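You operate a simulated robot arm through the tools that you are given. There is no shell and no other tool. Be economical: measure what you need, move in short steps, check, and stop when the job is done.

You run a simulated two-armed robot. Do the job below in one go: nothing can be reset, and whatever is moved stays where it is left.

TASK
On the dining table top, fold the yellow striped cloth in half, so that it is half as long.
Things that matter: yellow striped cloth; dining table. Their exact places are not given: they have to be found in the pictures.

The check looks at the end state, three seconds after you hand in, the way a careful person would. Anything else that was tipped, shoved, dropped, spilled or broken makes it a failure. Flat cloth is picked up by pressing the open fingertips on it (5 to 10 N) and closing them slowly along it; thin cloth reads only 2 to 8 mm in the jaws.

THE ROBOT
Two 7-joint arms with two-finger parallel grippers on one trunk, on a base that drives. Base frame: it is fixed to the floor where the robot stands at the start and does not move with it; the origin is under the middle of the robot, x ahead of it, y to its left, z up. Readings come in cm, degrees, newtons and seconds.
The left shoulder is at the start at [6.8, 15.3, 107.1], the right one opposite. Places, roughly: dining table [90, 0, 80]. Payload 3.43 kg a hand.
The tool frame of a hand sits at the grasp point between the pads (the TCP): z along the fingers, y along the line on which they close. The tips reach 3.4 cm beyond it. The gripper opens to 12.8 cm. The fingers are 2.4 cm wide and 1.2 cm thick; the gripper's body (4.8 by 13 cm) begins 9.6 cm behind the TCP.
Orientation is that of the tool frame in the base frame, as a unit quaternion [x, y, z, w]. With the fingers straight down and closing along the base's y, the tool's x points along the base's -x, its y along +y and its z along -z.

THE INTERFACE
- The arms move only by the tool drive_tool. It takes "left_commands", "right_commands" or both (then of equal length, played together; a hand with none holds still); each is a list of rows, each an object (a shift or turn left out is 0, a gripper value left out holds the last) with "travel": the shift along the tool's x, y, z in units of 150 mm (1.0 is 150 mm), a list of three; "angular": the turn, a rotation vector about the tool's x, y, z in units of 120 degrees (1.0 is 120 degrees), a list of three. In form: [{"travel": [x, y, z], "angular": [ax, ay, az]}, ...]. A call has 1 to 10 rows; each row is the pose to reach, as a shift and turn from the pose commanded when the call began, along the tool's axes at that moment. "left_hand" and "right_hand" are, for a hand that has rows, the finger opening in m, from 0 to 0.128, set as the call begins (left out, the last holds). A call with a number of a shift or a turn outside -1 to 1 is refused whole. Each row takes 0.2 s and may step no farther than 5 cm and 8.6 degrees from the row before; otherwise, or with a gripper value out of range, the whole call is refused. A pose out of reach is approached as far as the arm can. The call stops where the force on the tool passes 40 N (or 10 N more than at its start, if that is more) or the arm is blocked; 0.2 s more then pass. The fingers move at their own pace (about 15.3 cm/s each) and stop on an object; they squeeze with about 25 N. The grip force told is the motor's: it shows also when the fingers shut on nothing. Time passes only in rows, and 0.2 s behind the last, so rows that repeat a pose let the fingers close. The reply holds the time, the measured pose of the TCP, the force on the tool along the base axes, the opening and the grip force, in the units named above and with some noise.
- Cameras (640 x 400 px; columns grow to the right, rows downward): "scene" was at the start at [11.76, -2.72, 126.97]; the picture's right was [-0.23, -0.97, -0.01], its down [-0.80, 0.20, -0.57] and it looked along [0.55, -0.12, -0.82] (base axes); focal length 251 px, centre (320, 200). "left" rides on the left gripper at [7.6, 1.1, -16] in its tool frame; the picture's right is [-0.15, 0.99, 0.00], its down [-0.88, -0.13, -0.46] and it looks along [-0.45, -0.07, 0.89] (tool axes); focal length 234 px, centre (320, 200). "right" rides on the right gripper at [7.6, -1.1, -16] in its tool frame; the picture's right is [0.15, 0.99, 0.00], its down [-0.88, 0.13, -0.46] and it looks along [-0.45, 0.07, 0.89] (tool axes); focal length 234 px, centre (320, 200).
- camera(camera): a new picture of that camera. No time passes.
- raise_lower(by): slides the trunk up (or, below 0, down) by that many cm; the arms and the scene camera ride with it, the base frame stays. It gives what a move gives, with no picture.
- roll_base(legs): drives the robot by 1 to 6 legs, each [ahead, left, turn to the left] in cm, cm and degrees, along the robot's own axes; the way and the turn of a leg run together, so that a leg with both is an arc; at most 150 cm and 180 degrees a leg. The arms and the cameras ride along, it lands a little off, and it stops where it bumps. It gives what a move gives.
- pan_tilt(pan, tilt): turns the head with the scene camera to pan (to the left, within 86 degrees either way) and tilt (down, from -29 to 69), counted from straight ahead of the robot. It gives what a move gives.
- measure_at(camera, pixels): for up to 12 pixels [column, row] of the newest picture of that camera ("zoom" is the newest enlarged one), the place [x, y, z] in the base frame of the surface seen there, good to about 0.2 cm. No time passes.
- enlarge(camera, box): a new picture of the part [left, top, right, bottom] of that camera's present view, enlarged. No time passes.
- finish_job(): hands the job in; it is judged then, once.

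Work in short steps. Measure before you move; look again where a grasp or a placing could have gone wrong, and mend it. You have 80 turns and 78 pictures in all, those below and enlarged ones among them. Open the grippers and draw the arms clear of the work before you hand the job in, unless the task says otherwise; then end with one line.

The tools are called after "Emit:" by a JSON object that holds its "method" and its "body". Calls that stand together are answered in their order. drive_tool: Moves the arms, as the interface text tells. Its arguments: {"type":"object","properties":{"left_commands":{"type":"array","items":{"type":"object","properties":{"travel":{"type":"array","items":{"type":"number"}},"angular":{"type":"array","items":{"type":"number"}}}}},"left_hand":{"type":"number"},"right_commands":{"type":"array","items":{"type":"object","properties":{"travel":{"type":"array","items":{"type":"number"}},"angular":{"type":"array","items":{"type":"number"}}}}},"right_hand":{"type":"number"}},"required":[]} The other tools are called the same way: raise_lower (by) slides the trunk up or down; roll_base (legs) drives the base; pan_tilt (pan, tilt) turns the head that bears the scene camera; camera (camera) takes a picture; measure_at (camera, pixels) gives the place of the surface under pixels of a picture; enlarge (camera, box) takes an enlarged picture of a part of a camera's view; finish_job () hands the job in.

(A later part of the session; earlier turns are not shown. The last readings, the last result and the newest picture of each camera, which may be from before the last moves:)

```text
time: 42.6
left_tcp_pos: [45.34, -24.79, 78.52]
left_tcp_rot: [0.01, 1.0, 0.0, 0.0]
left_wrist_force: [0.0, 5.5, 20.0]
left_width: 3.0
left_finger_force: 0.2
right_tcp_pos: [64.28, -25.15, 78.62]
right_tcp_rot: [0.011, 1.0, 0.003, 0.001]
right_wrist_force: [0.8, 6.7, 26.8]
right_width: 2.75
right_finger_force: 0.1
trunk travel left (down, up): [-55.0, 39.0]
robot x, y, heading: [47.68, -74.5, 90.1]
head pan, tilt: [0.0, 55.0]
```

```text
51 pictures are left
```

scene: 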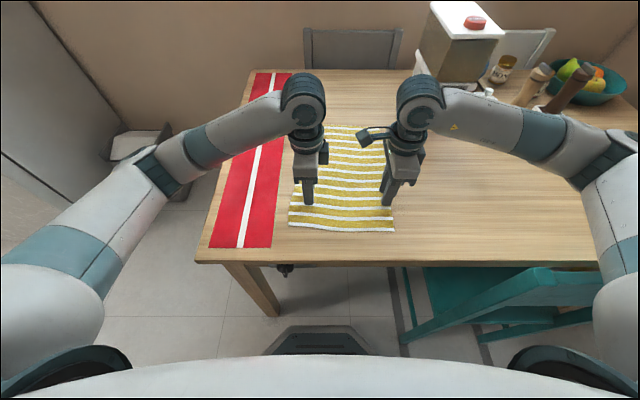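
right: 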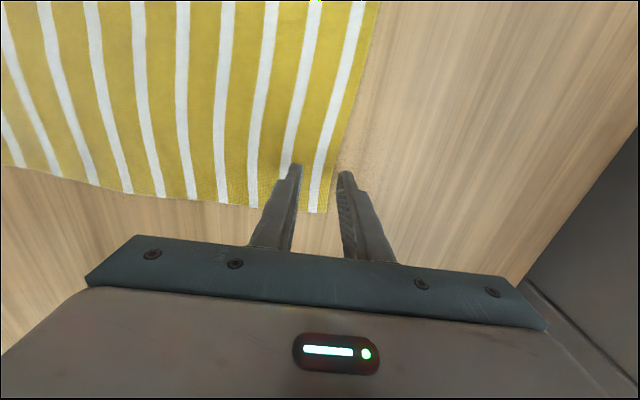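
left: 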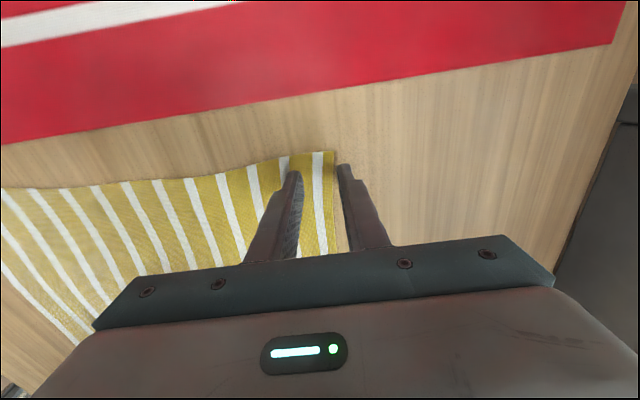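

Forces rose but the cloth came along. I lift and move out over the far half and look.

Emit:
{"method": "drive_tool", "body": {"left_commands": [{"travel": [0, 0, -0.1]}, {"travel": [0, 0, -0.4]}, {"travel": [0, 0.3, -0.45]}, {"travel": [0, 0.6, -0.45]}, {"travel": [0, 0.9, -0.45]}, {"travel": [0, 1, -0.45]}], "right_commands": [{"travel": [0, 0, -0.1]}, {"travel": [0, 0, -0.4]}, {"travel": [0, 0.3, -0.45]}, {"travel": [0, 0.6, -0.45]}, {"travel": [0, 0.9, -0.45]}, {"travel": [0, 1, -0.45]}]}}

Emit:
{"method": "camera", "body": {"camera": "scene"}}

Emit:
{"method": "camera", "body": {"camera": "right"}}

```text
time: 44.0
left_tcp_pos: [45.57, -9.63, 85.19]
left_tcp_rot: [0.011, 1.0, -0.002, 0.0]
left_wrist_force: [-0.5, 0.1, 0.5]
left_width: 2.97
left_finger_force: 0.0
right_tcp_pos: [64.63, -10.08, 85.0]
right_tcp_rot: [0.01, 1.0, 0.002, -0.001]
right_wrist_force: [0.6, -0.3, -0.8]
right_width: 2.99
right_finger_force: 0.1
trunk travel left (down, up): [-55.0, 39.0]
robot x, y, heading: [47.83, -74.13, 90.1]
head pan, tilt: [0.0, 55.0]
```

```text
50 pictures are left
```

scene: 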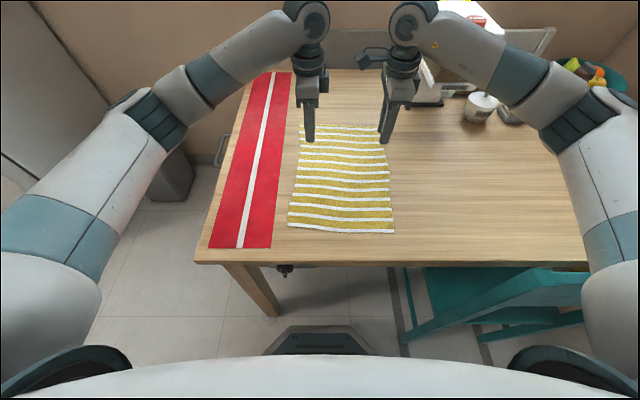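

```text
49 pictures are left
```

right: 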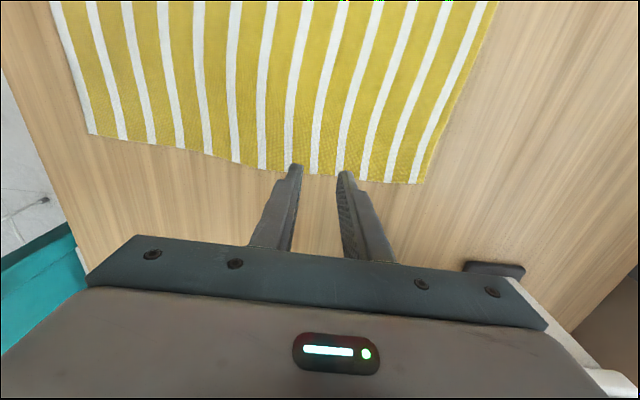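

The cloth lies flat still. I measure its corners, the far edge and the dispenser base.

Emit:
{"method": "measure_at", "body": {"camera": "right", "pixels": [[421, 182], [428, 160], [440, 120], [90, 134], [468, 90], [495, 5]]}}

Emit:
{"method": "measure_at", "body": {"camera": "scene", "pixels": [[301, 128], [383, 133], [393, 232], [288, 225], [340, 230], [410, 104], [293, 180], [389, 180]]}}

```text
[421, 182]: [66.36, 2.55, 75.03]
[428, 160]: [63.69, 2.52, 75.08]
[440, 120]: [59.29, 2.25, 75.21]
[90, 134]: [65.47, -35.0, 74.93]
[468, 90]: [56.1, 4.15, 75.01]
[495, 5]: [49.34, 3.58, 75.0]
```

```text
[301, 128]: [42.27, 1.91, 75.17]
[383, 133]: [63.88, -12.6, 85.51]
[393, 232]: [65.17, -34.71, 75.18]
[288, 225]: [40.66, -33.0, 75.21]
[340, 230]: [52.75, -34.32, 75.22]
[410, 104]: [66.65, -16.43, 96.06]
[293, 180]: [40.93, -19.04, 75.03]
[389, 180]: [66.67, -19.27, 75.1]
```

Far edge is now y≈3.7 (left) to 2.5 (right). I move both hands to it at z≈82.

Emit:
{"method": "drive_tool", "body": {"left_commands": [{"travel": [0.02, 0.3, 0]}, {"travel": [0.05, 0.6, 0], "angular": [0, 0, -0.01]}, {"travel": [0.05, 0.86, 0.1], "angular": [0, 0, -0.01]}, {"travel": [0.05, 0.86, 0.2], "angular": [0, 0, -0.01]}], "right_commands": [{"travel": [0.03, 0.3, 0]}, {"travel": [0.07, 0.6, 0], "angular": [0, 0, -0.01]}, {"travel": [0.07, 0.82, 0.1], "angular": [0, 0, -0.01]}, {"travel": [0.07, 0.82, 0.2], "angular": [0, 0, -0.01]}]}}

Emit:
{"method": "camera", "body": {"camera": "left"}}

Emit:
{"method": "camera", "body": {"camera": "right"}}

Emit:
{"method": "camera", "body": {"camera": "scene"}}

```text
time: 45.0
left_tcp_pos: [45.27, 3.23, 82.01]
left_tcp_rot: [0.001, 1.0, -0.002, 0.001]
left_wrist_force: [0.5, 0.8, -1.3]
left_width: 3.0
left_finger_force: 0.2
right_tcp_pos: [63.81, 2.12, 81.98]
right_tcp_rot: [0.0, 1.0, 0.002, -0.002]
right_wrist_force: [0.0, 0.2, -0.5]
right_width: 3.0
right_finger_force: 0.1
trunk travel left (down, up): [-55.0, 39.0]
robot x, y, heading: [48.27, -74.5, 90.2]
head pan, tilt: [0.0, 55.0]
```

```text
48 pictures are left
```

left: 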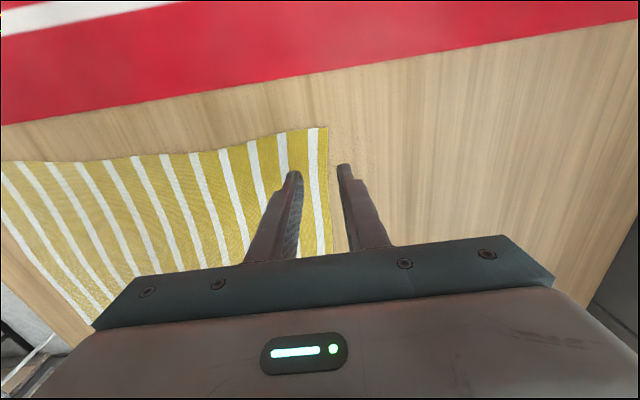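

```text
47 pictures are left
```

right: 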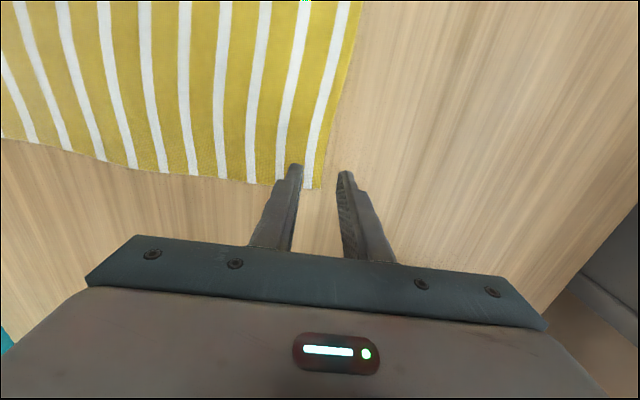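

```text
46 pictures are left
```

scene: 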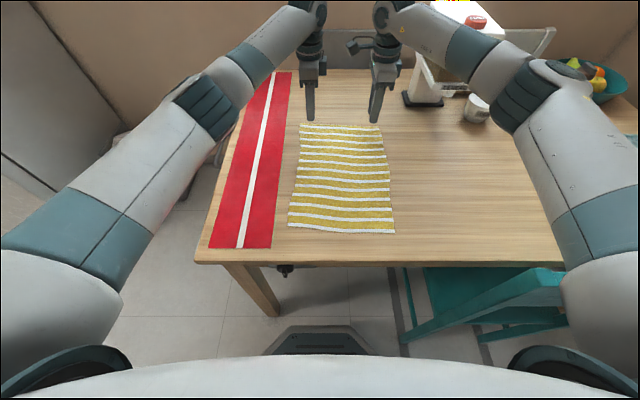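

Positions track well now. I measure the edge under each hand and the forearm clearance to the dispenser.

Emit:
{"method": "measure_at", "body": {"camera": "left", "pixels": [[326, 128], [327, 160], [330, 200]]}}

Emit:
{"method": "measure_at", "body": {"camera": "right", "pixels": [[319, 187], [324, 165], [333, 130], [350, 50]]}}

Emit:
{"method": "measure_at", "body": {"camera": "scene", "pixels": [[440, 40], [470, 65], [490, 85], [425, 60], [405, 100]]}}

```text
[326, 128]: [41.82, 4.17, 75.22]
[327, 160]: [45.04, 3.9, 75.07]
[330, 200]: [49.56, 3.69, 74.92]
```

```text
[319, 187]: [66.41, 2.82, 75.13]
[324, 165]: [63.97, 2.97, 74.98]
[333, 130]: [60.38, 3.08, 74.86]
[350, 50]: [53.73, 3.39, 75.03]
```

```text
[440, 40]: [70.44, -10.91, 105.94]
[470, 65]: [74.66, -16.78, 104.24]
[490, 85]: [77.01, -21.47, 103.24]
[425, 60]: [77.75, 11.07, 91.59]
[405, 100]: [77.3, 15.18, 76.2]
```

Edges at y=3.9 (left) and 3.0 (right); forearm is ≥10 cm clear. I centre the fingers on the edge and descend.

Emit:
{"method": "drive_tool", "body": {"left_commands": [{"travel": [0, 0.027, 0.1]}, {"travel": [0, 0.027, 0.2]}, {"travel": [0, 0.027, 0.215]}, {"travel": [0, 0.027, 0.22]}], "right_commands": [{"travel": [0, 0.042, 0.1]}, {"travel": [0, 0.042, 0.2]}, {"travel": [0, 0.042, 0.215]}, {"travel": [0, 0.042, 0.22]}]}}

```text
time: 46.0
left_tcp_pos: [45.17, 3.66, 78.64]
left_tcp_rot: [-0.001, 1.0, -0.001, -0.001]
left_wrist_force: [0.0, 0.1, -0.3]
left_width: 3.02
left_finger_force: 0.0
right_tcp_pos: [63.93, 2.85, 78.92]
right_tcp_rot: [0.0, 1.0, 0.002, -0.001]
right_wrist_force: [-1.2, 0.4, 0.4]
right_width: 2.98
right_finger_force: 0.2
trunk travel left (down, up): [-55.0, 39.0]
robot x, y, heading: [48.18, -74.34, 90.0]
head pan, tilt: [0.0, 55.0]
```

I creep down to get about 5–8 N on each hand.

Emit:
{"method": "drive_tool", "body": {"left_commands": [{"travel": [0, 0, 0.012]}, {"travel": [0, 0, 0.018]}], "right_commands": [{"travel": [0, 0, 0.015]}, {"travel": [0, 0, 0.022]}]}}

```text
time: 46.6
left_tcp_pos: [45.2, 3.75, 78.54]
left_tcp_rot: [-0.001, 1.0, -0.001, -0.001]
left_wrist_force: [0.5, -0.8, 1.6]
left_width: 3.01
left_finger_force: 0.6
right_tcp_pos: [63.85, 2.87, 78.6]
right_tcp_rot: [0.0, 1.0, 0.002, -0.001]
right_wrist_force: [0.6, -0.2, 0.0]
right_width: 2.95
right_finger_force: 0.1
trunk travel left (down, up): [-55.0, 39.0]
robot x, y, heading: [47.72, -74.43, 90.0]
head pan, tilt: [0.0, 55.0]
```

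Emit:
{"method": "drive_tool", "body": {"left_commands": [{"travel": [0, 0, 0.006]}, {"travel": [0, 0, 0.011]}], "right_commands": [{"travel": [0, 0, 0.01]}, {"travel": [0, 0, 0.017]}]}}

```text
time: 47.2
left_tcp_pos: [45.13, 3.61, 78.51]
left_tcp_rot: [-0.002, 1.0, 0.0, 0.0]
left_wrist_force: [1.0, -0.2, 7.5]
left_width: 2.95
left_finger_force: 0.1
right_tcp_pos: [63.96, 2.81, 78.44]
right_tcp_rot: [0.0, 1.0, 0.002, -0.001]
right_wrist_force: [-0.1, 1.1, 6.8]
right_width: 2.92
right_finger_force: 0.0
trunk travel left (down, up): [-55.0, 39.0]
robot x, y, heading: [48.02, -74.21, 89.9]
head pan, tilt: [0.0, 55.0]
```

The press is 7.5 N and 6.8 N. I close in small steps: 2 cm, then 1 cm, then shut.

Emit:
{"method": "drive_tool", "body": {"left_commands": [{"travel": [0, 0, 0]}, {"travel": [0, 0, 0]}], "right_commands": [{"travel": [0, 0, 0]}, {"travel": [0, 0, 0]}], "left_hand": 0.02, "right_hand": 0.02}}

Emit:
{"method": "drive_tool", "body": {"left_commands": [{"travel": [0, 0, 0]}, {"travel": [0, 0, 0]}], "right_commands": [{"travel": [0, 0, 0]}, {"travel": [0, 0, 0]}], "left_hand": 0.01, "right_hand": 0.01}}

Emit:
{"method": "drive_tool", "body": {"left_commands": [{"travel": [0, 0, 0]}, {"travel": [0, 0, 0]}, {"travel": [0, 0, 0]}], "right_commands": [{"travel": [0, 0, 0]}, {"travel": [0, 0, 0]}, {"travel": [0, 0, 0]}], "left_hand": 0.0, "right_hand": 0.0}}

Emit:
{"method": "camera", "body": {"camera": "left"}}

Emit:
{"method": "camera", "body": {"camera": "right"}}

```text
time: 47.8
left_tcp_pos: [45.08, 3.49, 78.66]
left_tcp_rot: [-0.001, 1.0, 0.0, 0.0]
left_wrist_force: [0.4, 1.8, 8.9]
left_width: 1.91
left_finger_force: 0.1
right_tcp_pos: [63.84, 2.73, 78.58]
right_tcp_rot: [0.0, 1.0, 0.003, -0.001]
right_wrist_force: [0.2, -0.5, 9.9]
right_width: 2.08
right_finger_force: 0.8
trunk travel left (down, up): [-55.0, 39.0]
robot x, y, heading: [48.36, -74.34, 90.3]
head pan, tilt: [0.0, 55.0]
```

```text
time: 48.4
left_tcp_pos: [45.09, 3.54, 78.64]
left_tcp_rot: [0.001, 1.0, 0.0, 0.0]
left_wrist_force: [0.7, 0.9, 11.0]
left_width: 0.92
left_finger_force: 0.0
right_tcp_pos: [63.88, 2.68, 78.63]
right_tcp_rot: [0.0, 1.0, 0.003, -0.001]
right_wrist_force: [0.4, 0.6, 9.8]
right_width: 0.96
right_finger_force: 0.0
trunk travel left (down, up): [-55.0, 39.0]
robot x, y, heading: [48.02, -74.3, 90.1]
head pan, tilt: [0.0, 55.0]
```

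```text
time: 49.2
left_tcp_pos: [45.05, 3.52, 78.49]
left_tcp_rot: [-0.001, 1.0, 0.0, 0.0]
left_wrist_force: [1.8, -2.7, 10.8]
left_width: 0.24
left_finger_force: 25.1
right_tcp_pos: [63.83, 2.64, 78.52]
right_tcp_rot: [0.001, 1.0, 0.003, -0.001]
right_wrist_force: [-0.9, 0.6, 11.7]
right_width: 0.4
right_finger_force: 25.4
trunk travel left (down, up): [-55.0, 39.0]
robot x, y, heading: [48.19, -74.29, 90.3]
head pan, tilt: [0.0, 55.0]
```

```text
45 pictures are left
```

left: 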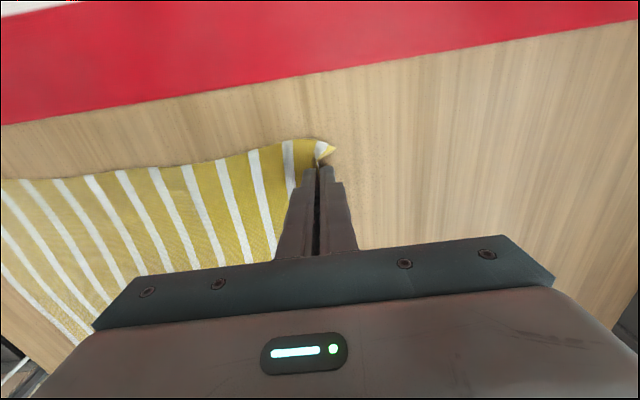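

```text
44 pictures are left
```

right: 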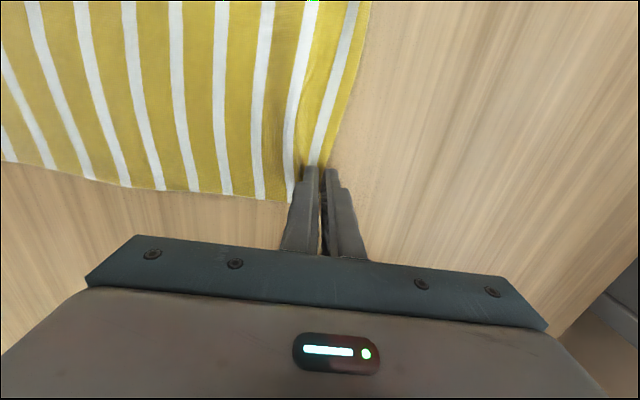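

Both jaws show cloth (0.24 and 0.40 cm). I lift 5 cm with a slight move back and check the hold.

Emit:
{"method": "drive_tool", "body": {"left_commands": [{"travel": [0, 0, -0.1]}, {"travel": [0, -0.05, -0.2]}, {"travel": [0, -0.1, -0.35]}, {"travel": [0, -0.1, -0.35]}], "right_commands": [{"travel": [0, 0, -0.1]}, {"travel": [0, -0.05, -0.2]}, {"travel": [0, -0.1, -0.35]}, {"travel": [0, -0.1, -0.35]}]}}

Emit:
{"method": "camera", "body": {"camera": "scene"}}

Emit:
{"method": "camera", "body": {"camera": "left"}}

Emit:
{"method": "camera", "body": {"camera": "right"}}

```text
time: 50.2
left_tcp_pos: [45.24, 2.2, 83.58]
left_tcp_rot: [-0.001, 1.0, -0.002, -0.001]
left_wrist_force: [0.8, 0.8, -0.5]
left_width: 0.25
left_finger_force: 25.3
right_tcp_pos: [63.95, 1.66, 83.38]
right_tcp_rot: [0.0, 1.0, 0.0, -0.001]
right_wrist_force: [-1.3, 0.2, 0.2]
right_width: 0.2
right_finger_force: 24.9
trunk travel left (down, up): [-55.0, 39.0]
robot x, y, heading: [48.0, -74.02, 89.9]
head pan, tilt: [0.0, 55.0]
```

```text
43 pictures are left
```

scene: 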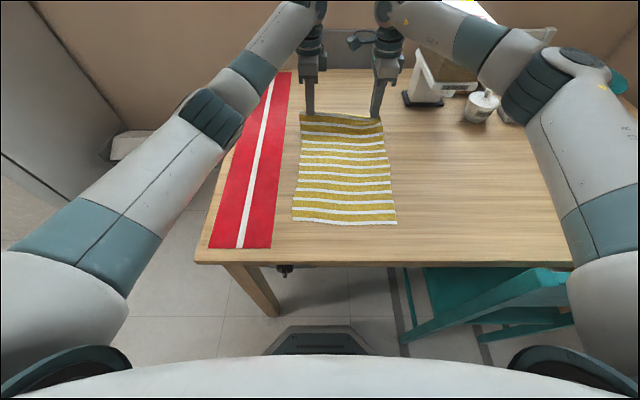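

```text
42 pictures are left
```

left: 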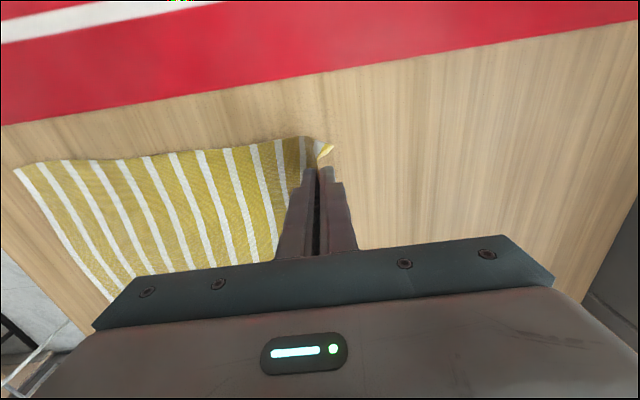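

```text
41 pictures are left
```

right: 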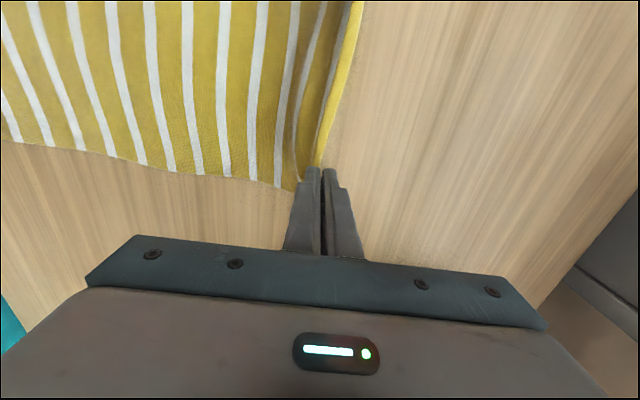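

Both corners are held and lifted cleanly. I raise the edge to tip height ~12 cm, moving slightly back, then let the base back up 20 cm to carry the edge over.

Emit:
{"method": "drive_tool", "body": {"left_commands": [{"travel": [0, -0.05, 0]}, {"travel": [0, -0.1, -0.1]}, {"travel": [0, -0.15, -0.2]}, {"travel": [0, -0.2, -0.3]}, {"travel": [0, -0.25, -0.4]}, {"travel": [0, -0.3, -0.45]}], "right_commands": [{"travel": [0, -0.05, 0]}, {"travel": [0, -0.1, -0.1]}, {"travel": [0, -0.15, -0.2]}, {"travel": [0, -0.2, -0.3]}, {"travel": [0, -0.25, -0.4]}, {"travel": [0, -0.3, -0.45]}]}}

Emit:
{"method": "camera", "body": {"camera": "scene"}}

```text
time: 51.6
left_tcp_pos: [44.95, -2.43, 90.45]
left_tcp_rot: [0.0, 1.0, -0.001, -0.001]
left_wrist_force: [1.2, -0.4, -0.6]
left_width: 0.23
left_finger_force: 24.5
right_tcp_pos: [63.84, -3.29, 90.45]
right_tcp_rot: [0.001, 1.0, 0.001, -0.001]
right_wrist_force: [-1.4, -0.2, -0.3]
right_width: 0.17
right_finger_force: 25.7
trunk travel left (down, up): [-55.0, 39.0]
robot x, y, heading: [47.56, -74.69, 90.0]
head pan, tilt: [0.0, 55.0]
```

```text
40 pictures are left
```

scene: 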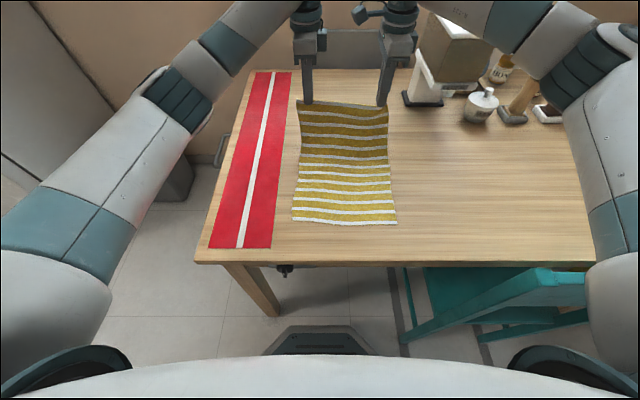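

Nice clean lift; the near edge sits at rows 219–224. I measure it, then back the base.

Emit:
{"method": "measure_at", "body": {"camera": "scene", "pixels": [[292, 219], [397, 223], [345, 224], [300, 156], [388, 156], [300, 140]]}}

Emit:
{"method": "roll_base", "body": {"legs": [[-19, 0, 0]]}}

Emit:
{"method": "camera", "body": {"camera": "scene"}}

```text
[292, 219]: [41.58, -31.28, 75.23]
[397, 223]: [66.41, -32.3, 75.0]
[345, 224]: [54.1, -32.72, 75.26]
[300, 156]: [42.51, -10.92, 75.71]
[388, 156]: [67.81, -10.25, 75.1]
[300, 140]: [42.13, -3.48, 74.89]
```

```text
time: 53.2
left_tcp_pos: [45.55, -21.57, 90.43]
left_tcp_rot: [0.003, 1.0, -0.001, 0.0]
left_wrist_force: [1.2, -0.5, -0.7]
left_width: 0.22
left_finger_force: 25.0
right_tcp_pos: [64.42, -22.51, 90.29]
right_tcp_rot: [0.006, 1.0, 0.001, 0.0]
right_wrist_force: [-1.3, 0.6, -0.4]
right_width: 0.19
right_finger_force: 24.9
trunk travel left (down, up): [-55.0, 39.0]
robot x, y, heading: [47.97, -93.39, 89.6]
head pan, tilt: [0.0, 55.0]
```

```text
39 pictures are left
```

scene: 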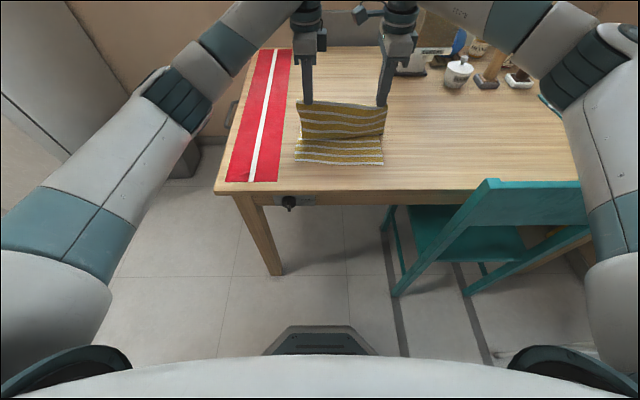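

Hands hold the flap over the near half; near edge is at y≈-31.3 to -32.3. I lower it there along a slant while tilting the grippers 40° (bodies toward me, fingers pointing away), stopping just above.

Emit:
{"method": "drive_tool", "body": {"left_commands": [{"travel": [0.005, -0.1, 0.08], "angular": [-0.055, 0, 0]}, {"travel": [0.01, -0.2, 0.17], "angular": [-0.11, 0, 0]}, {"travel": [0.015, -0.3, 0.26], "angular": [-0.165, 0, 0]}, {"travel": [0.02, -0.4, 0.35], "angular": [-0.22, 0, 0]}, {"travel": [0.025, -0.5, 0.44], "angular": [-0.275, 0, 0]}, {"travel": [0.03, -0.6, 0.53], "angular": [-0.333, 0, 0]}, {"travel": [0.035, -0.7, 0.6], "angular": [-0.333, 0, 0]}, {"travel": [0.035, -0.78, 0.66], "angular": [-0.333, 0, 0]}, {"travel": [0.035, -0.78, 0.66], "angular": [-0.333, 0, 0]}], "right_commands": [{"travel": [0.005, -0.1, 0.08], "angular": [-0.055, 0, 0]}, {"travel": [0.01, -0.2, 0.17], "angular": [-0.11, 0, 0]}, {"travel": [0.015, -0.3, 0.26], "angular": [-0.165, 0, 0]}, {"travel": [0.02, -0.4, 0.35], "angular": [-0.22, 0, 0]}, {"travel": [0.025, -0.5, 0.44], "angular": [-0.275, 0, 0]}, {"travel": [0.03, -0.6, 0.53], "angular": [-0.333, 0, 0]}, {"travel": [0.03, -0.7, 0.6], "angular": [-0.333, 0, 0]}, {"travel": [0.03, -0.77, 0.66], "angular": [-0.333, 0, 0]}, {"travel": [0.03, -0.77, 0.66], "angular": [-0.333, 0, 0]}]}}

Emit:
{"method": "enlarge", "body": {"camera": "scene", "box": [220, 60, 480, 222]}}

Emit:
{"method": "camera", "body": {"camera": "left"}}

```text
time: 55.2
left_tcp_pos: [44.83, -33.05, 80.52]
left_tcp_rot: [0.002, 0.94, 0.34, 0.002]
left_wrist_force: [2.9, -1.2, 0.5]
left_width: 0.23
left_finger_force: 25.2
right_tcp_pos: [63.98, -33.97, 80.25]
right_tcp_rot: [0.005, 0.939, 0.343, 0.0]
right_wrist_force: [-3.2, -0.2, 0.2]
right_width: 0.18
right_finger_force: 25.3
trunk travel left (down, up): [-55.0, 39.0]
robot x, y, heading: [48.12, -93.26, 89.5]
head pan, tilt: [0.0, 55.0]
```

```text
2.46 times, centred on (350, 141) of scene
```

zoom: 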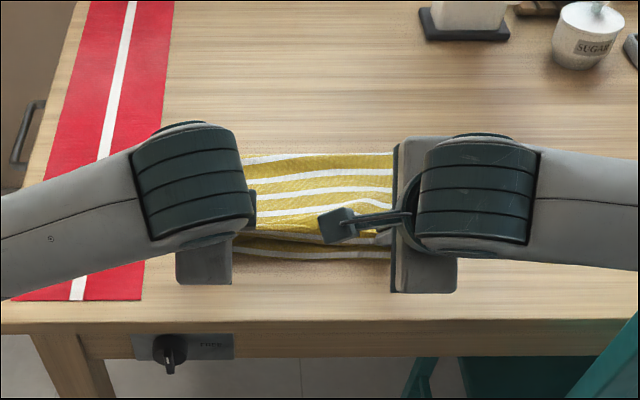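

```text
37 pictures are left
```

left: 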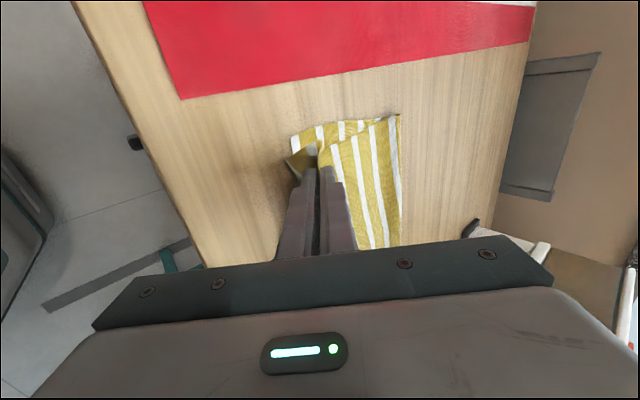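

The flap is above its place. I measure edges in the left view, and take the right one.

Emit:
{"method": "measure_at", "body": {"camera": "left", "pixels": [[294, 136], [288, 160], [397, 118], [330, 135], [303, 150], [295, 172]]}}

Emit:
{"method": "camera", "body": {"camera": "right"}}

Emit:
{"method": "enlarge", "body": {"camera": "left", "box": [240, 80, 440, 205]}}

```text
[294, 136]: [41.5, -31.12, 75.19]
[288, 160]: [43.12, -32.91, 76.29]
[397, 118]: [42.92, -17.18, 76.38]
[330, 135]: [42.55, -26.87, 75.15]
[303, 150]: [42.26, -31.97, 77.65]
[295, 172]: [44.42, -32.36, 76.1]
```

```text
36 pictures are left
```

right: 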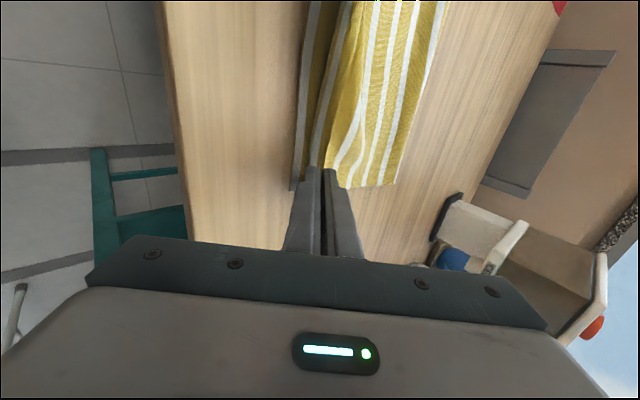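

```text
3.20 times, centred on (340, 142) of left
```

zoom: 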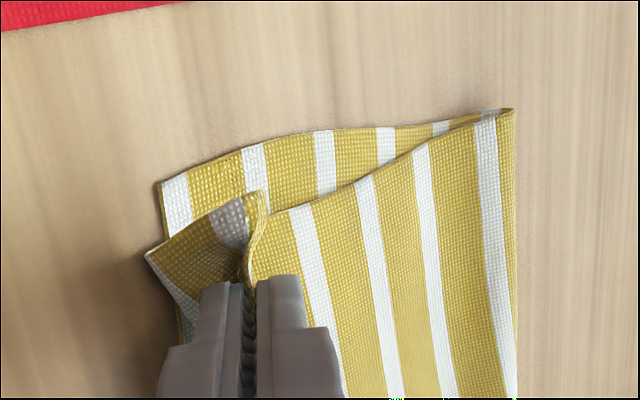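

I measure where the fold line really is, in the zoom and the right view.

Emit:
{"method": "measure_at", "body": {"camera": "zoom", "pixels": [[507, 120], [508, 250], [505, 380], [420, 150], [165, 190], [150, 255], [255, 200], [440, 130], [350, 200], [350, 350]]}}

Emit:
{"method": "measure_at", "body": {"camera": "right", "pixels": [[392, 184], [405, 140], [425, 60], [340, 180], [360, 150], [293, 188], [300, 120]]}}

```text
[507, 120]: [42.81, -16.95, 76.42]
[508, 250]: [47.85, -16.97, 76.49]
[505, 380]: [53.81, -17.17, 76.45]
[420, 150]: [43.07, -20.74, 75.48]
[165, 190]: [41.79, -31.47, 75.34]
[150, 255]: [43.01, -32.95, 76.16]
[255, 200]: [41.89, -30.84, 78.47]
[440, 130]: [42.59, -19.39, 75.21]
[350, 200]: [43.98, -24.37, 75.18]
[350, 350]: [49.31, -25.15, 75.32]
```

```text
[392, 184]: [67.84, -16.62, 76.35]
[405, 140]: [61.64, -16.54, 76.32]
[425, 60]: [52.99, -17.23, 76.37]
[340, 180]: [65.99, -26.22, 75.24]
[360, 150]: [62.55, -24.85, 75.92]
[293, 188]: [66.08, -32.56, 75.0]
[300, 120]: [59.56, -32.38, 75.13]
```

The flap's crease was pulled too near (y≈-17 rather than -12.7) because I carried the edge about 2 cm too far. I keep the tilt, lift the edge back up and outward so the lower half lies flat again, then will redo the arc on the right radius.

Emit:
{"method": "drive_tool", "body": {"left_commands": [{"travel": [0, 0.2, -0.06]}, {"travel": [0, 0.42, -0.12]}, {"travel": [0, 0.63, -0.16]}, {"travel": [0, 0.837, -0.168]}], "right_commands": [{"travel": [0, 0.2, -0.06]}, {"travel": [0, 0.42, -0.12]}, {"travel": [0, 0.63, -0.16]}, {"travel": [0, 0.837, -0.168]}]}}

Emit:
{"method": "drive_tool", "body": {"left_commands": [{"travel": [0, 0.16, 0.1]}, {"travel": [0, 0.32, 0.2]}, {"travel": [0, 0.48, 0.3]}, {"travel": [0, 0.64, 0.4]}, {"travel": [0, 0.8, 0.498]}, {"travel": [0, 0.8, 0.498]}], "right_commands": [{"travel": [0, 0.16, 0.1]}, {"travel": [0, 0.32, 0.2]}, {"travel": [0, 0.48, 0.3]}, {"travel": [0, 0.64, 0.4]}, {"travel": [0, 0.8, 0.498]}, {"travel": [0, 0.8, 0.498]}]}}

Emit:
{"method": "camera", "body": {"camera": "scene"}}

Emit:
{"method": "camera", "body": {"camera": "left"}}

```text
time: 56.2
left_tcp_pos: [44.86, -25.26, 90.67]
left_tcp_rot: [0.004, 0.94, 0.341, 0.001]
left_wrist_force: [3.5, 0.1, -0.5]
left_width: 0.24
left_finger_force: 25.0
right_tcp_pos: [64.05, -25.8, 90.17]
right_tcp_rot: [0.004, 0.94, 0.342, 0.001]
right_wrist_force: [-2.6, 0.5, -0.2]
right_width: 0.17
right_finger_force: 25.0
trunk travel left (down, up): [-55.0, 39.0]
robot x, y, heading: [47.91, -93.32, 89.3]
head pan, tilt: [0.0, 55.0]
```

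```text
time: 57.6
left_tcp_pos: [45.07, -11.36, 92.24]
left_tcp_rot: [0.004, 0.94, 0.341, 0.0]
left_wrist_force: [0.6, 0.3, 0.0]
left_width: 0.22
left_finger_force: 24.9
right_tcp_pos: [63.86, -12.44, 92.83]
right_tcp_rot: [0.004, 0.939, 0.343, 0.001]
right_wrist_force: [-0.4, -0.2, 1.3]
right_width: 0.16
right_finger_force: 24.9
trunk travel left (down, up): [-55.0, 39.0]
robot x, y, heading: [48.2, -93.19, 89.3]
head pan, tilt: [0.0, 55.0]
```

```text
34 pictures are left
```

scene: 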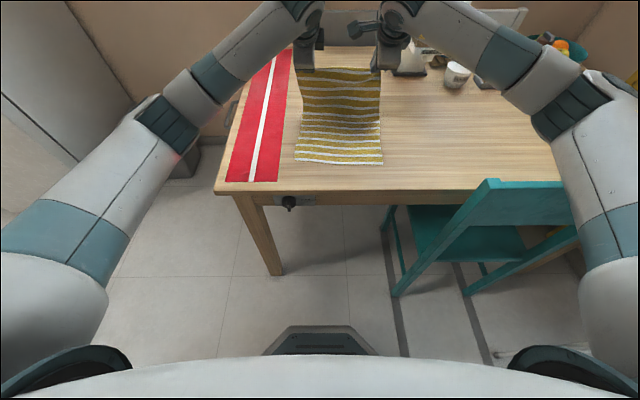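

```text
33 pictures are left
```

left: 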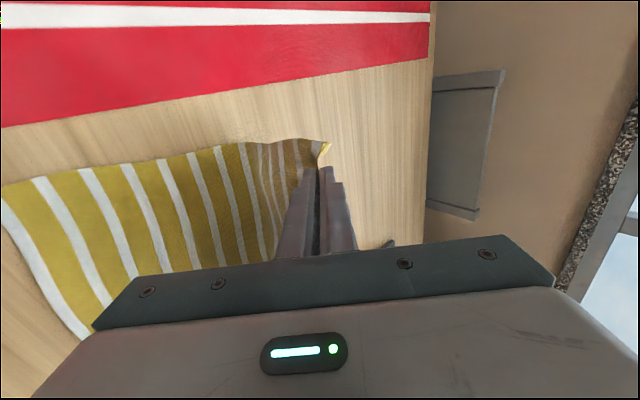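

The lower half lies flat again. I measure its profile: near edge and where it starts rising.

Emit:
{"method": "measure_at", "body": {"camera": "scene", "pixels": [[296, 159], [340, 163], [382, 164], [340, 145], [340, 133], [340, 125], [340, 118], [340, 110], [340, 95], [340, 80], [340, 70]]}}

```text
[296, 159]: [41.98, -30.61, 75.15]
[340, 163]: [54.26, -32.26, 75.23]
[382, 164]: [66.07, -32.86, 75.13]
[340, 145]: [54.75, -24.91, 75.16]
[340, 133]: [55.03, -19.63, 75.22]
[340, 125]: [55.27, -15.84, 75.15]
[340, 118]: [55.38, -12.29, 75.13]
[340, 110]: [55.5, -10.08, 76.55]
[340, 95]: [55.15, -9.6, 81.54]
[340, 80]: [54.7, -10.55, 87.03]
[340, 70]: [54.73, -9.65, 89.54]
```

The lower half is flat up to y≈-11, flap vertical there; the crease should be at ≈-12.4 (left) to -14 (right). I bring the edge over along an arc of ~16 cm radius (first part).

Emit:
{"method": "drive_tool", "body": {"left_commands": [{"travel": [0, -0.05, -0.113]}, {"travel": [0, -0.105, -0.227]}, {"travel": [0, -0.21, -0.31]}, {"travel": [0, -0.322, -0.384]}, {"travel": [0, -0.455, -0.43]}, {"travel": [0, -0.595, -0.473]}, {"travel": [0, -0.735, -0.485]}, {"travel": [0, -0.875, -0.482]}], "right_commands": [{"travel": [0, -0.05, -0.113]}, {"travel": [0, -0.105, -0.227]}, {"travel": [0, -0.21, -0.31]}, {"travel": [0, -0.322, -0.384]}, {"travel": [0, -0.455, -0.43]}, {"travel": [0, -0.595, -0.473]}, {"travel": [0, -0.735, -0.485]}, {"travel": [0, -0.875, -0.482]}]}}

Emit:
{"method": "camera", "body": {"camera": "left"}}

Emit:
{"method": "camera", "body": {"camera": "scene"}}

```text
time: 59.4
left_tcp_pos: [45.18, -26.08, 89.61]
left_tcp_rot: [0.003, 0.94, 0.34, 0.0]
left_wrist_force: [0.4, 0.6, 0.0]
left_width: 0.22
left_finger_force: 25.4
right_tcp_pos: [64.0, -26.68, 89.71]
right_tcp_rot: [0.004, 0.939, 0.343, 0.001]
right_wrist_force: [-1.5, -0.9, -0.2]
right_width: 0.16
right_finger_force: 24.9
trunk travel left (down, up): [-55.0, 39.0]
robot x, y, heading: [47.51, -93.28, 89.3]
head pan, tilt: [0.0, 55.0]
```

```text
32 pictures are left
```

left: 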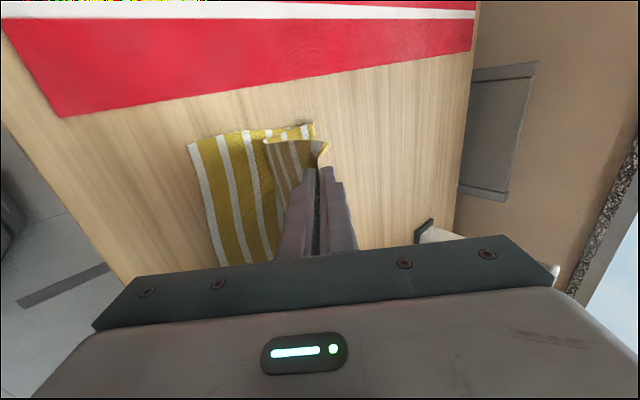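

```text
31 pictures are left
```

scene: 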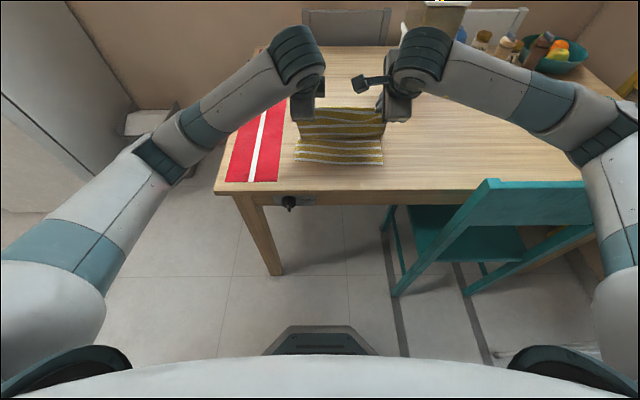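

I check the crease position before lowering.

Emit:
{"method": "measure_at", "body": {"camera": "left", "pixels": [[313, 126], [295, 130], [270, 134], [190, 145], [268, 145], [320, 145], [207, 225]]}}

Emit:
{"method": "measure_at", "body": {"camera": "scene", "pixels": [[296, 159], [340, 163], [382, 164], [340, 150], [340, 142], [340, 130], [340, 118], [340, 110]]}}

```text
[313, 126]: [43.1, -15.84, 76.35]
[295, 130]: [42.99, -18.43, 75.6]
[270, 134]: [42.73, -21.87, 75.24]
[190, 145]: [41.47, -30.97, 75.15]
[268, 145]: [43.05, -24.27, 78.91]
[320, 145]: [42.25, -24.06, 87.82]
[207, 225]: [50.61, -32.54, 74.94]
```

```text
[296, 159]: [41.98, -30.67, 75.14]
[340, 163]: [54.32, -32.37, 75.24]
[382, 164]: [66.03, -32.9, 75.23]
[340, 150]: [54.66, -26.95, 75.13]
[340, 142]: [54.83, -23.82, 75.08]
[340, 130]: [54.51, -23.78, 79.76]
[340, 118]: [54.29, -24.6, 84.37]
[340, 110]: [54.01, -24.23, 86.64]
```

The cloth is limp and hangs straight down, so an arc pulls the crease toward me; a straight diagonal path is right. I go back out along the same way first.

Emit:
{"method": "drive_tool", "body": {"left_commands": [{"travel": [0, 0.14, 0]}, {"travel": [0, 0.28, 0.009]}, {"travel": [0, 0.42, 0.05]}, {"travel": [0, 0.553, 0.098]}, {"travel": [0, 0.67, 0.18]}, {"travel": [0, 0.77, 0.255]}, {"travel": [0, 0.83, 0.37]}, {"travel": [0, 0.9, 0.5]}, {"travel": [0, 0.93, 0.54]}], "right_commands": [{"travel": [0, 0.14, 0]}, {"travel": [0, 0.28, 0.009]}, {"travel": [0, 0.42, 0.05]}, {"travel": [0, 0.553, 0.098]}, {"travel": [0, 0.67, 0.18]}, {"travel": [0, 0.77, 0.255]}, {"travel": [0, 0.83, 0.37]}, {"travel": [0, 0.9, 0.5]}, {"travel": [0, 0.93, 0.54]}]}}

Emit:
{"method": "camera", "body": {"camera": "scene"}}

Emit:
{"method": "measure_at", "body": {"camera": "scene", "pixels": [[296, 159], [340, 163], [382, 164], [340, 133], [340, 125], [340, 118], [340, 110], [340, 95], [340, 80]]}}

```text
time: 61.4
left_tcp_pos: [45.0, -10.1, 92.38]
left_tcp_rot: [0.004, 0.94, 0.34, 0.002]
left_wrist_force: [3.1, -0.3, -0.5]
left_width: 0.23
left_finger_force: 25.2
right_tcp_pos: [64.04, -10.84, 92.32]
right_tcp_rot: [0.006, 0.939, 0.344, 0.001]
right_wrist_force: [-3.3, -1.0, -0.1]
right_width: 0.17
right_finger_force: 25.6
trunk travel left (down, up): [-55.0, 39.0]
robot x, y, heading: [47.82, -93.2, 89.6]
head pan, tilt: [0.0, 55.0]
```

```text
30 pictures are left
```

scene: 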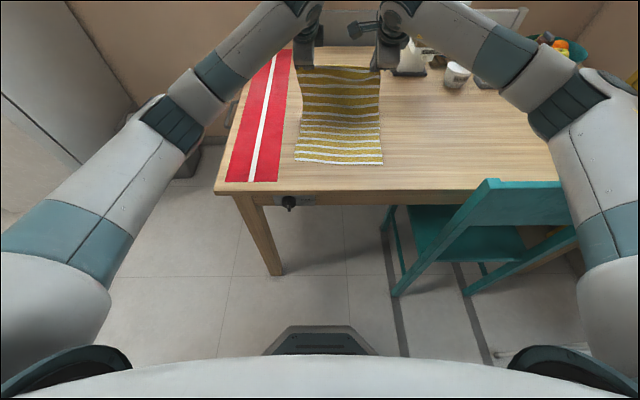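

```text
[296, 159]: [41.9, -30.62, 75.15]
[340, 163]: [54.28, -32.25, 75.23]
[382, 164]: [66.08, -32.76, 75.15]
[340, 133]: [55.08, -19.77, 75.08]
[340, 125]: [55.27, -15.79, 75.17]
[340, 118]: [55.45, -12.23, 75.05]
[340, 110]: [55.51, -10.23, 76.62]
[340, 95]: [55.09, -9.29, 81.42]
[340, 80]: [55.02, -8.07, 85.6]
```

Reset is good (lower half flat to y≈-11.5). Now a diagonal path so that laid length plus height stays ≈15.5 cm; first part.

Emit:
{"method": "drive_tool", "body": {"left_commands": [{"travel": [0, -0.1, -0.083]}, {"travel": [0, -0.199, -0.167]}, {"travel": [0, -0.33, -0.19]}, {"travel": [0, -0.464, -0.215]}, {"travel": [0, -0.6, -0.203]}, {"travel": [0, -0.745, -0.19]}, {"travel": [0, -0.745, -0.19]}], "right_commands": [{"travel": [0, -0.1, -0.083]}, {"travel": [0, -0.199, -0.167]}, {"travel": [0, -0.33, -0.19]}, {"travel": [0, -0.464, -0.215]}, {"travel": [0, -0.6, -0.203]}, {"travel": [0, -0.745, -0.19]}, {"travel": [0, -0.745, -0.19]}]}}

Emit:
{"method": "camera", "body": {"camera": "left"}}

Emit:
{"method": "camera", "body": {"camera": "right"}}

```text
time: 63.0
left_tcp_pos: [45.19, -20.67, 87.2]
left_tcp_rot: [0.004, 0.94, 0.341, 0.0]
left_wrist_force: [1.2, -0.5, -0.3]
left_width: 0.22
left_finger_force: 24.7
right_tcp_pos: [64.09, -21.32, 87.11]
right_tcp_rot: [0.005, 0.94, 0.342, 0.002]
right_wrist_force: [-0.8, 0.2, -0.4]
right_width: 0.16
right_finger_force: 24.8
trunk travel left (down, up): [-55.0, 39.0]
robot x, y, heading: [47.99, -93.37, 89.3]
head pan, tilt: [0.0, 55.0]
```

```text
29 pictures are left
```

left: 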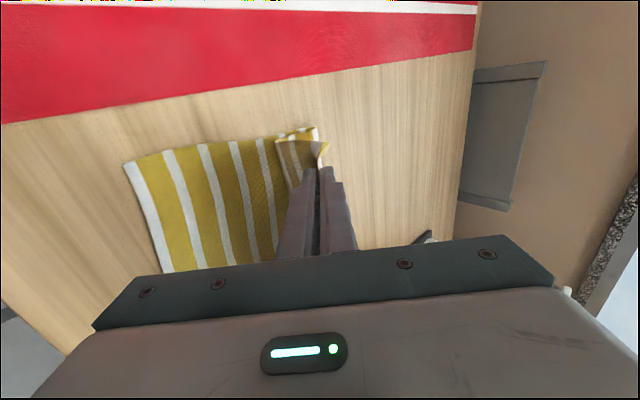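

```text
28 pictures are left
```

right: 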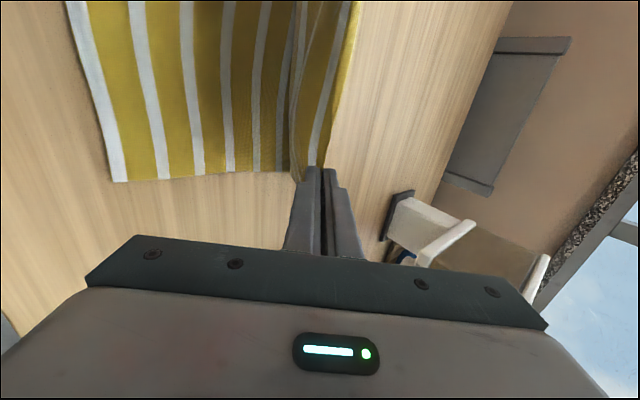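

I check the crease position here.

Emit:
{"method": "measure_at", "body": {"camera": "left", "pixels": [[316, 129], [300, 131], [283, 137], [278, 142], [126, 165], [325, 145]]}}

Emit:
{"method": "measure_at", "body": {"camera": "right", "pixels": [[325, 163], [350, 30], [293, 178], [112, 181], [80, 30], [335, 120]]}}

```text
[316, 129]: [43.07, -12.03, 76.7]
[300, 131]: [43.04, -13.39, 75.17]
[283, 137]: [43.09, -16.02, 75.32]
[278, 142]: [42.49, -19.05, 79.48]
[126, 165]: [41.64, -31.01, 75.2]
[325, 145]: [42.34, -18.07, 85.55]
```

```text
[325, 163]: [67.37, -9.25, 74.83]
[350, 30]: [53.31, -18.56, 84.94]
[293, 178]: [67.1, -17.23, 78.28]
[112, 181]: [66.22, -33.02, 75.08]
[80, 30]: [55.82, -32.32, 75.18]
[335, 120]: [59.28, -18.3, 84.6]
```

The crease is at y≈-12, as wanted. I continue down the diagonal to the near edge.

Emit:
{"method": "drive_tool", "body": {"left_commands": [{"travel": [0, -0.14, 0.012]}, {"travel": [0, -0.282, 0.025]}, {"travel": [0, -0.42, 0.037]}, {"travel": [0, -0.564, 0.049]}, {"travel": [0, -0.66, 0.048]}, {"travel": [0, -0.753, 0.047]}, {"travel": [0, -0.81, 0.01]}, {"travel": [0, -0.85, -0.02]}, {"travel": [0, -0.85, -0.02]}], "right_commands": [{"travel": [0, -0.145, 0.008]}, {"travel": [0, -0.29, 0.018]}, {"travel": [0, -0.435, 0.025]}, {"travel": [0, -0.585, 0.032]}, {"travel": [0, -0.69, 0.025]}, {"travel": [0, -0.785, 0.02]}, {"travel": [0, -0.845, -0.02]}, {"travel": [0, -0.886, -0.05]}, {"travel": [0, -0.886, -0.05]}]}}

Emit:
{"method": "camera", "body": {"camera": "left"}}

Emit:
{"method": "camera", "body": {"camera": "right"}}

Emit:
{"method": "camera", "body": {"camera": "scene"}}

```text
time: 65.0
left_tcp_pos: [45.13, -30.38, 79.4]
left_tcp_rot: [0.003, 0.94, 0.34, 0.0]
left_wrist_force: [1.0, -0.3, -0.8]
left_width: 0.19
left_finger_force: 24.8
right_tcp_pos: [63.9, -32.01, 79.24]
right_tcp_rot: [0.006, 0.939, 0.343, 0.001]
right_wrist_force: [-1.2, 0.8, -0.5]
right_width: 0.15
right_finger_force: 25.0
trunk travel left (down, up): [-55.0, 39.0]
robot x, y, heading: [47.69, -93.73, 89.6]
head pan, tilt: [0.0, 55.0]
```

```text
27 pictures are left
```

left: 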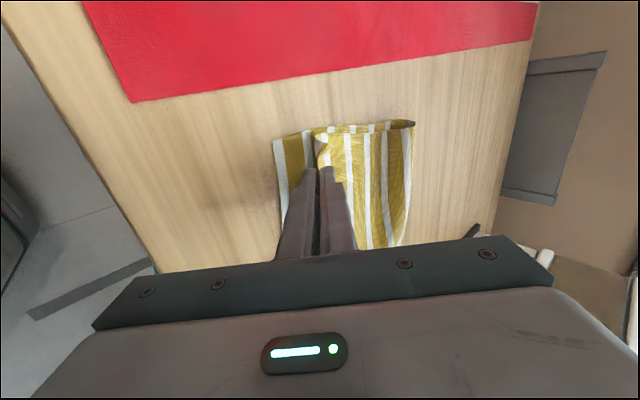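

```text
26 pictures are left
```

right: 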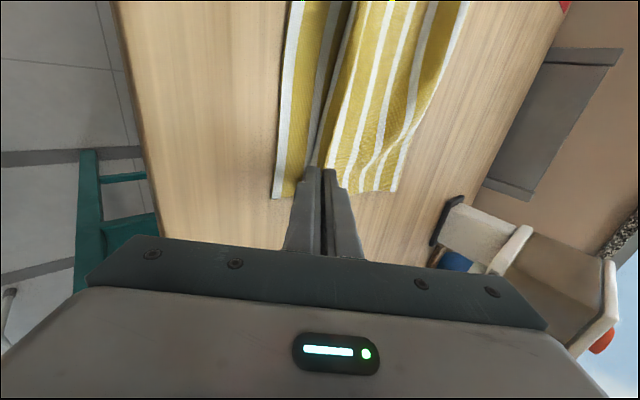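

```text
25 pictures are left
```

scene: 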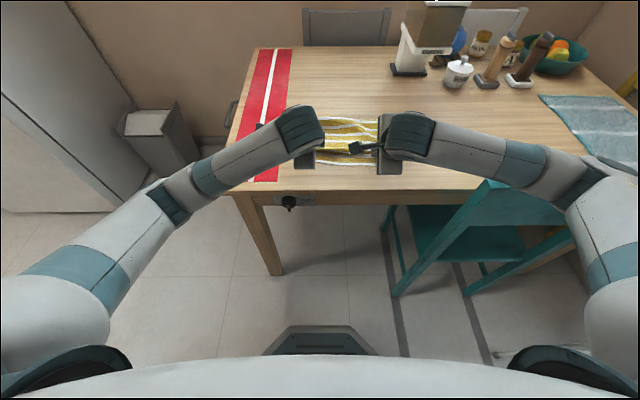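

Emit:
{"method": "enlarge", "body": {"camera": "left", "box": [240, 80, 440, 205]}}

Emit:
{"method": "measure_at", "body": {"camera": "left", "pixels": [[412, 124], [410, 150], [405, 220], [320, 140], [277, 142], [281, 190], [320, 160], [370, 150]]}}

Emit:
{"method": "measure_at", "body": {"camera": "right", "pixels": [[393, 188], [415, 130], [448, 50], [330, 165], [275, 196], [283, 110], [340, 100], [380, 150]]}}

```text
3.20 times, centred on (340, 142) of left
```

zoom: 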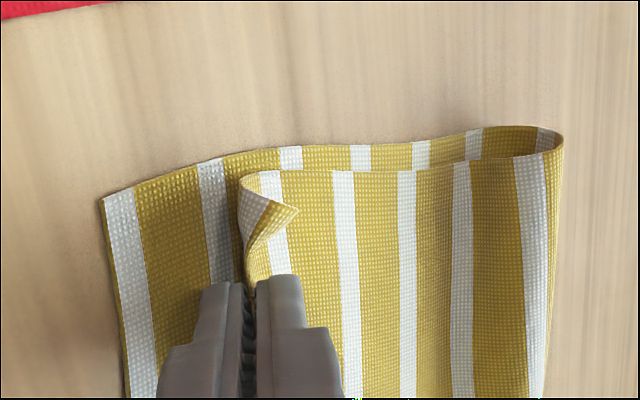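

```text
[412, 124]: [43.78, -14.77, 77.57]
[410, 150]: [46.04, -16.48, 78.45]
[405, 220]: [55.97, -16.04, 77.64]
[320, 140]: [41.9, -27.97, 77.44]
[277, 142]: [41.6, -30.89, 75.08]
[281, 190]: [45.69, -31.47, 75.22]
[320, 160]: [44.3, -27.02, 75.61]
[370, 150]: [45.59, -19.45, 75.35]
```

```text
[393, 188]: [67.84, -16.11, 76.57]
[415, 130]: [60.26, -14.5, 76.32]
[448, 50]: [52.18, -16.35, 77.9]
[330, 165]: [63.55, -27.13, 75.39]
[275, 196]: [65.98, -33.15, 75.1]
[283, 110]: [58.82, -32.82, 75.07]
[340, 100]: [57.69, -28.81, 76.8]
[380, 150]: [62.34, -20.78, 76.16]
```

The edge is nearly at the near edge with spare cloth in the bulge at the crease. I open the fingers slightly and withdraw along the tool axis so the lip lays toward me.

Emit:
{"method": "drive_tool", "body": {"left_commands": [{"travel": [0, -0.01, 0]}, {"travel": [0, -0.01, 0]}, {"travel": [0, -0.01, 0]}], "right_commands": [{"travel": [0, -0.01, 0]}, {"travel": [0, -0.01, 0]}, {"travel": [0, -0.01, 0]}], "left_hand": 0.014, "right_hand": 0.014}}

Emit:
{"method": "drive_tool", "body": {"left_commands": [{"travel": [0, 0, -0.1]}, {"travel": [0, 0, -0.2]}, {"travel": [0, 0, -0.35]}, {"travel": [0, 0, -0.5]}, {"travel": [0, 0.1, -0.7]}], "right_commands": [{"travel": [0, 0, -0.1]}, {"travel": [0, 0, -0.2]}, {"travel": [0, 0, -0.35]}, {"travel": [0, 0, -0.5]}, {"travel": [0, 0.1, -0.7]}]}}

Emit:
{"method": "camera", "body": {"camera": "left"}}

Emit:
{"method": "camera", "body": {"camera": "right"}}

```text
time: 65.8
left_tcp_pos: [45.08, -30.46, 79.32]
left_tcp_rot: [0.003, 0.94, 0.34, 0.0]
left_wrist_force: [0.0, -0.5, 0.4]
left_width: 1.41
left_finger_force: 0.1
right_tcp_pos: [63.89, -32.05, 79.3]
right_tcp_rot: [0.005, 0.939, 0.343, 0.001]
right_wrist_force: [-0.1, -0.1, -0.1]
right_width: 1.38
right_finger_force: 0.1
trunk travel left (down, up): [-55.0, 39.0]
robot x, y, heading: [48.01, -93.21, 89.4]
head pan, tilt: [0.0, 55.0]
```

```text
time: 67.0
left_tcp_pos: [44.86, -36.23, 88.33]
left_tcp_rot: [0.004, 0.94, 0.34, 0.0]
left_wrist_force: [0.5, -0.1, -0.5]
left_width: 1.44
left_finger_force: 0.0
right_tcp_pos: [63.88, -37.78, 88.37]
right_tcp_rot: [0.005, 0.939, 0.344, 0.0]
right_wrist_force: [0.2, 0.4, -0.4]
right_width: 1.41
right_finger_force: 0.0
trunk travel left (down, up): [-55.0, 39.0]
robot x, y, heading: [48.2, -93.37, 89.5]
head pan, tilt: [0.0, 55.0]
```

```text
23 pictures are left
```

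left: 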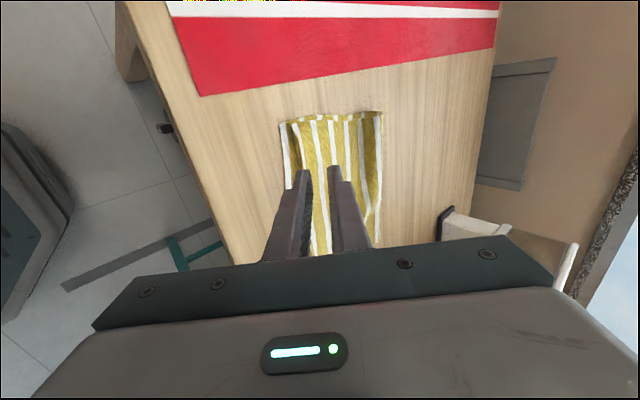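

```text
22 pictures are left
```

right: 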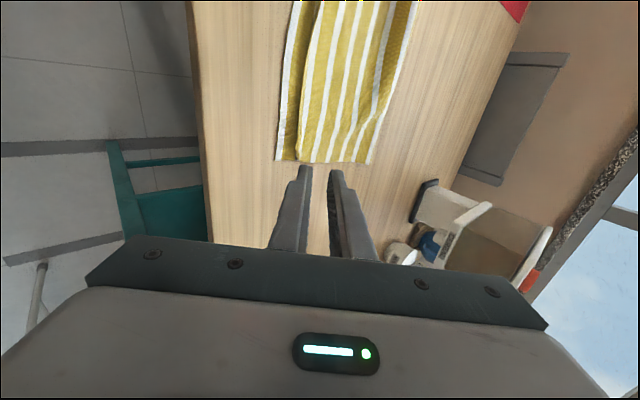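

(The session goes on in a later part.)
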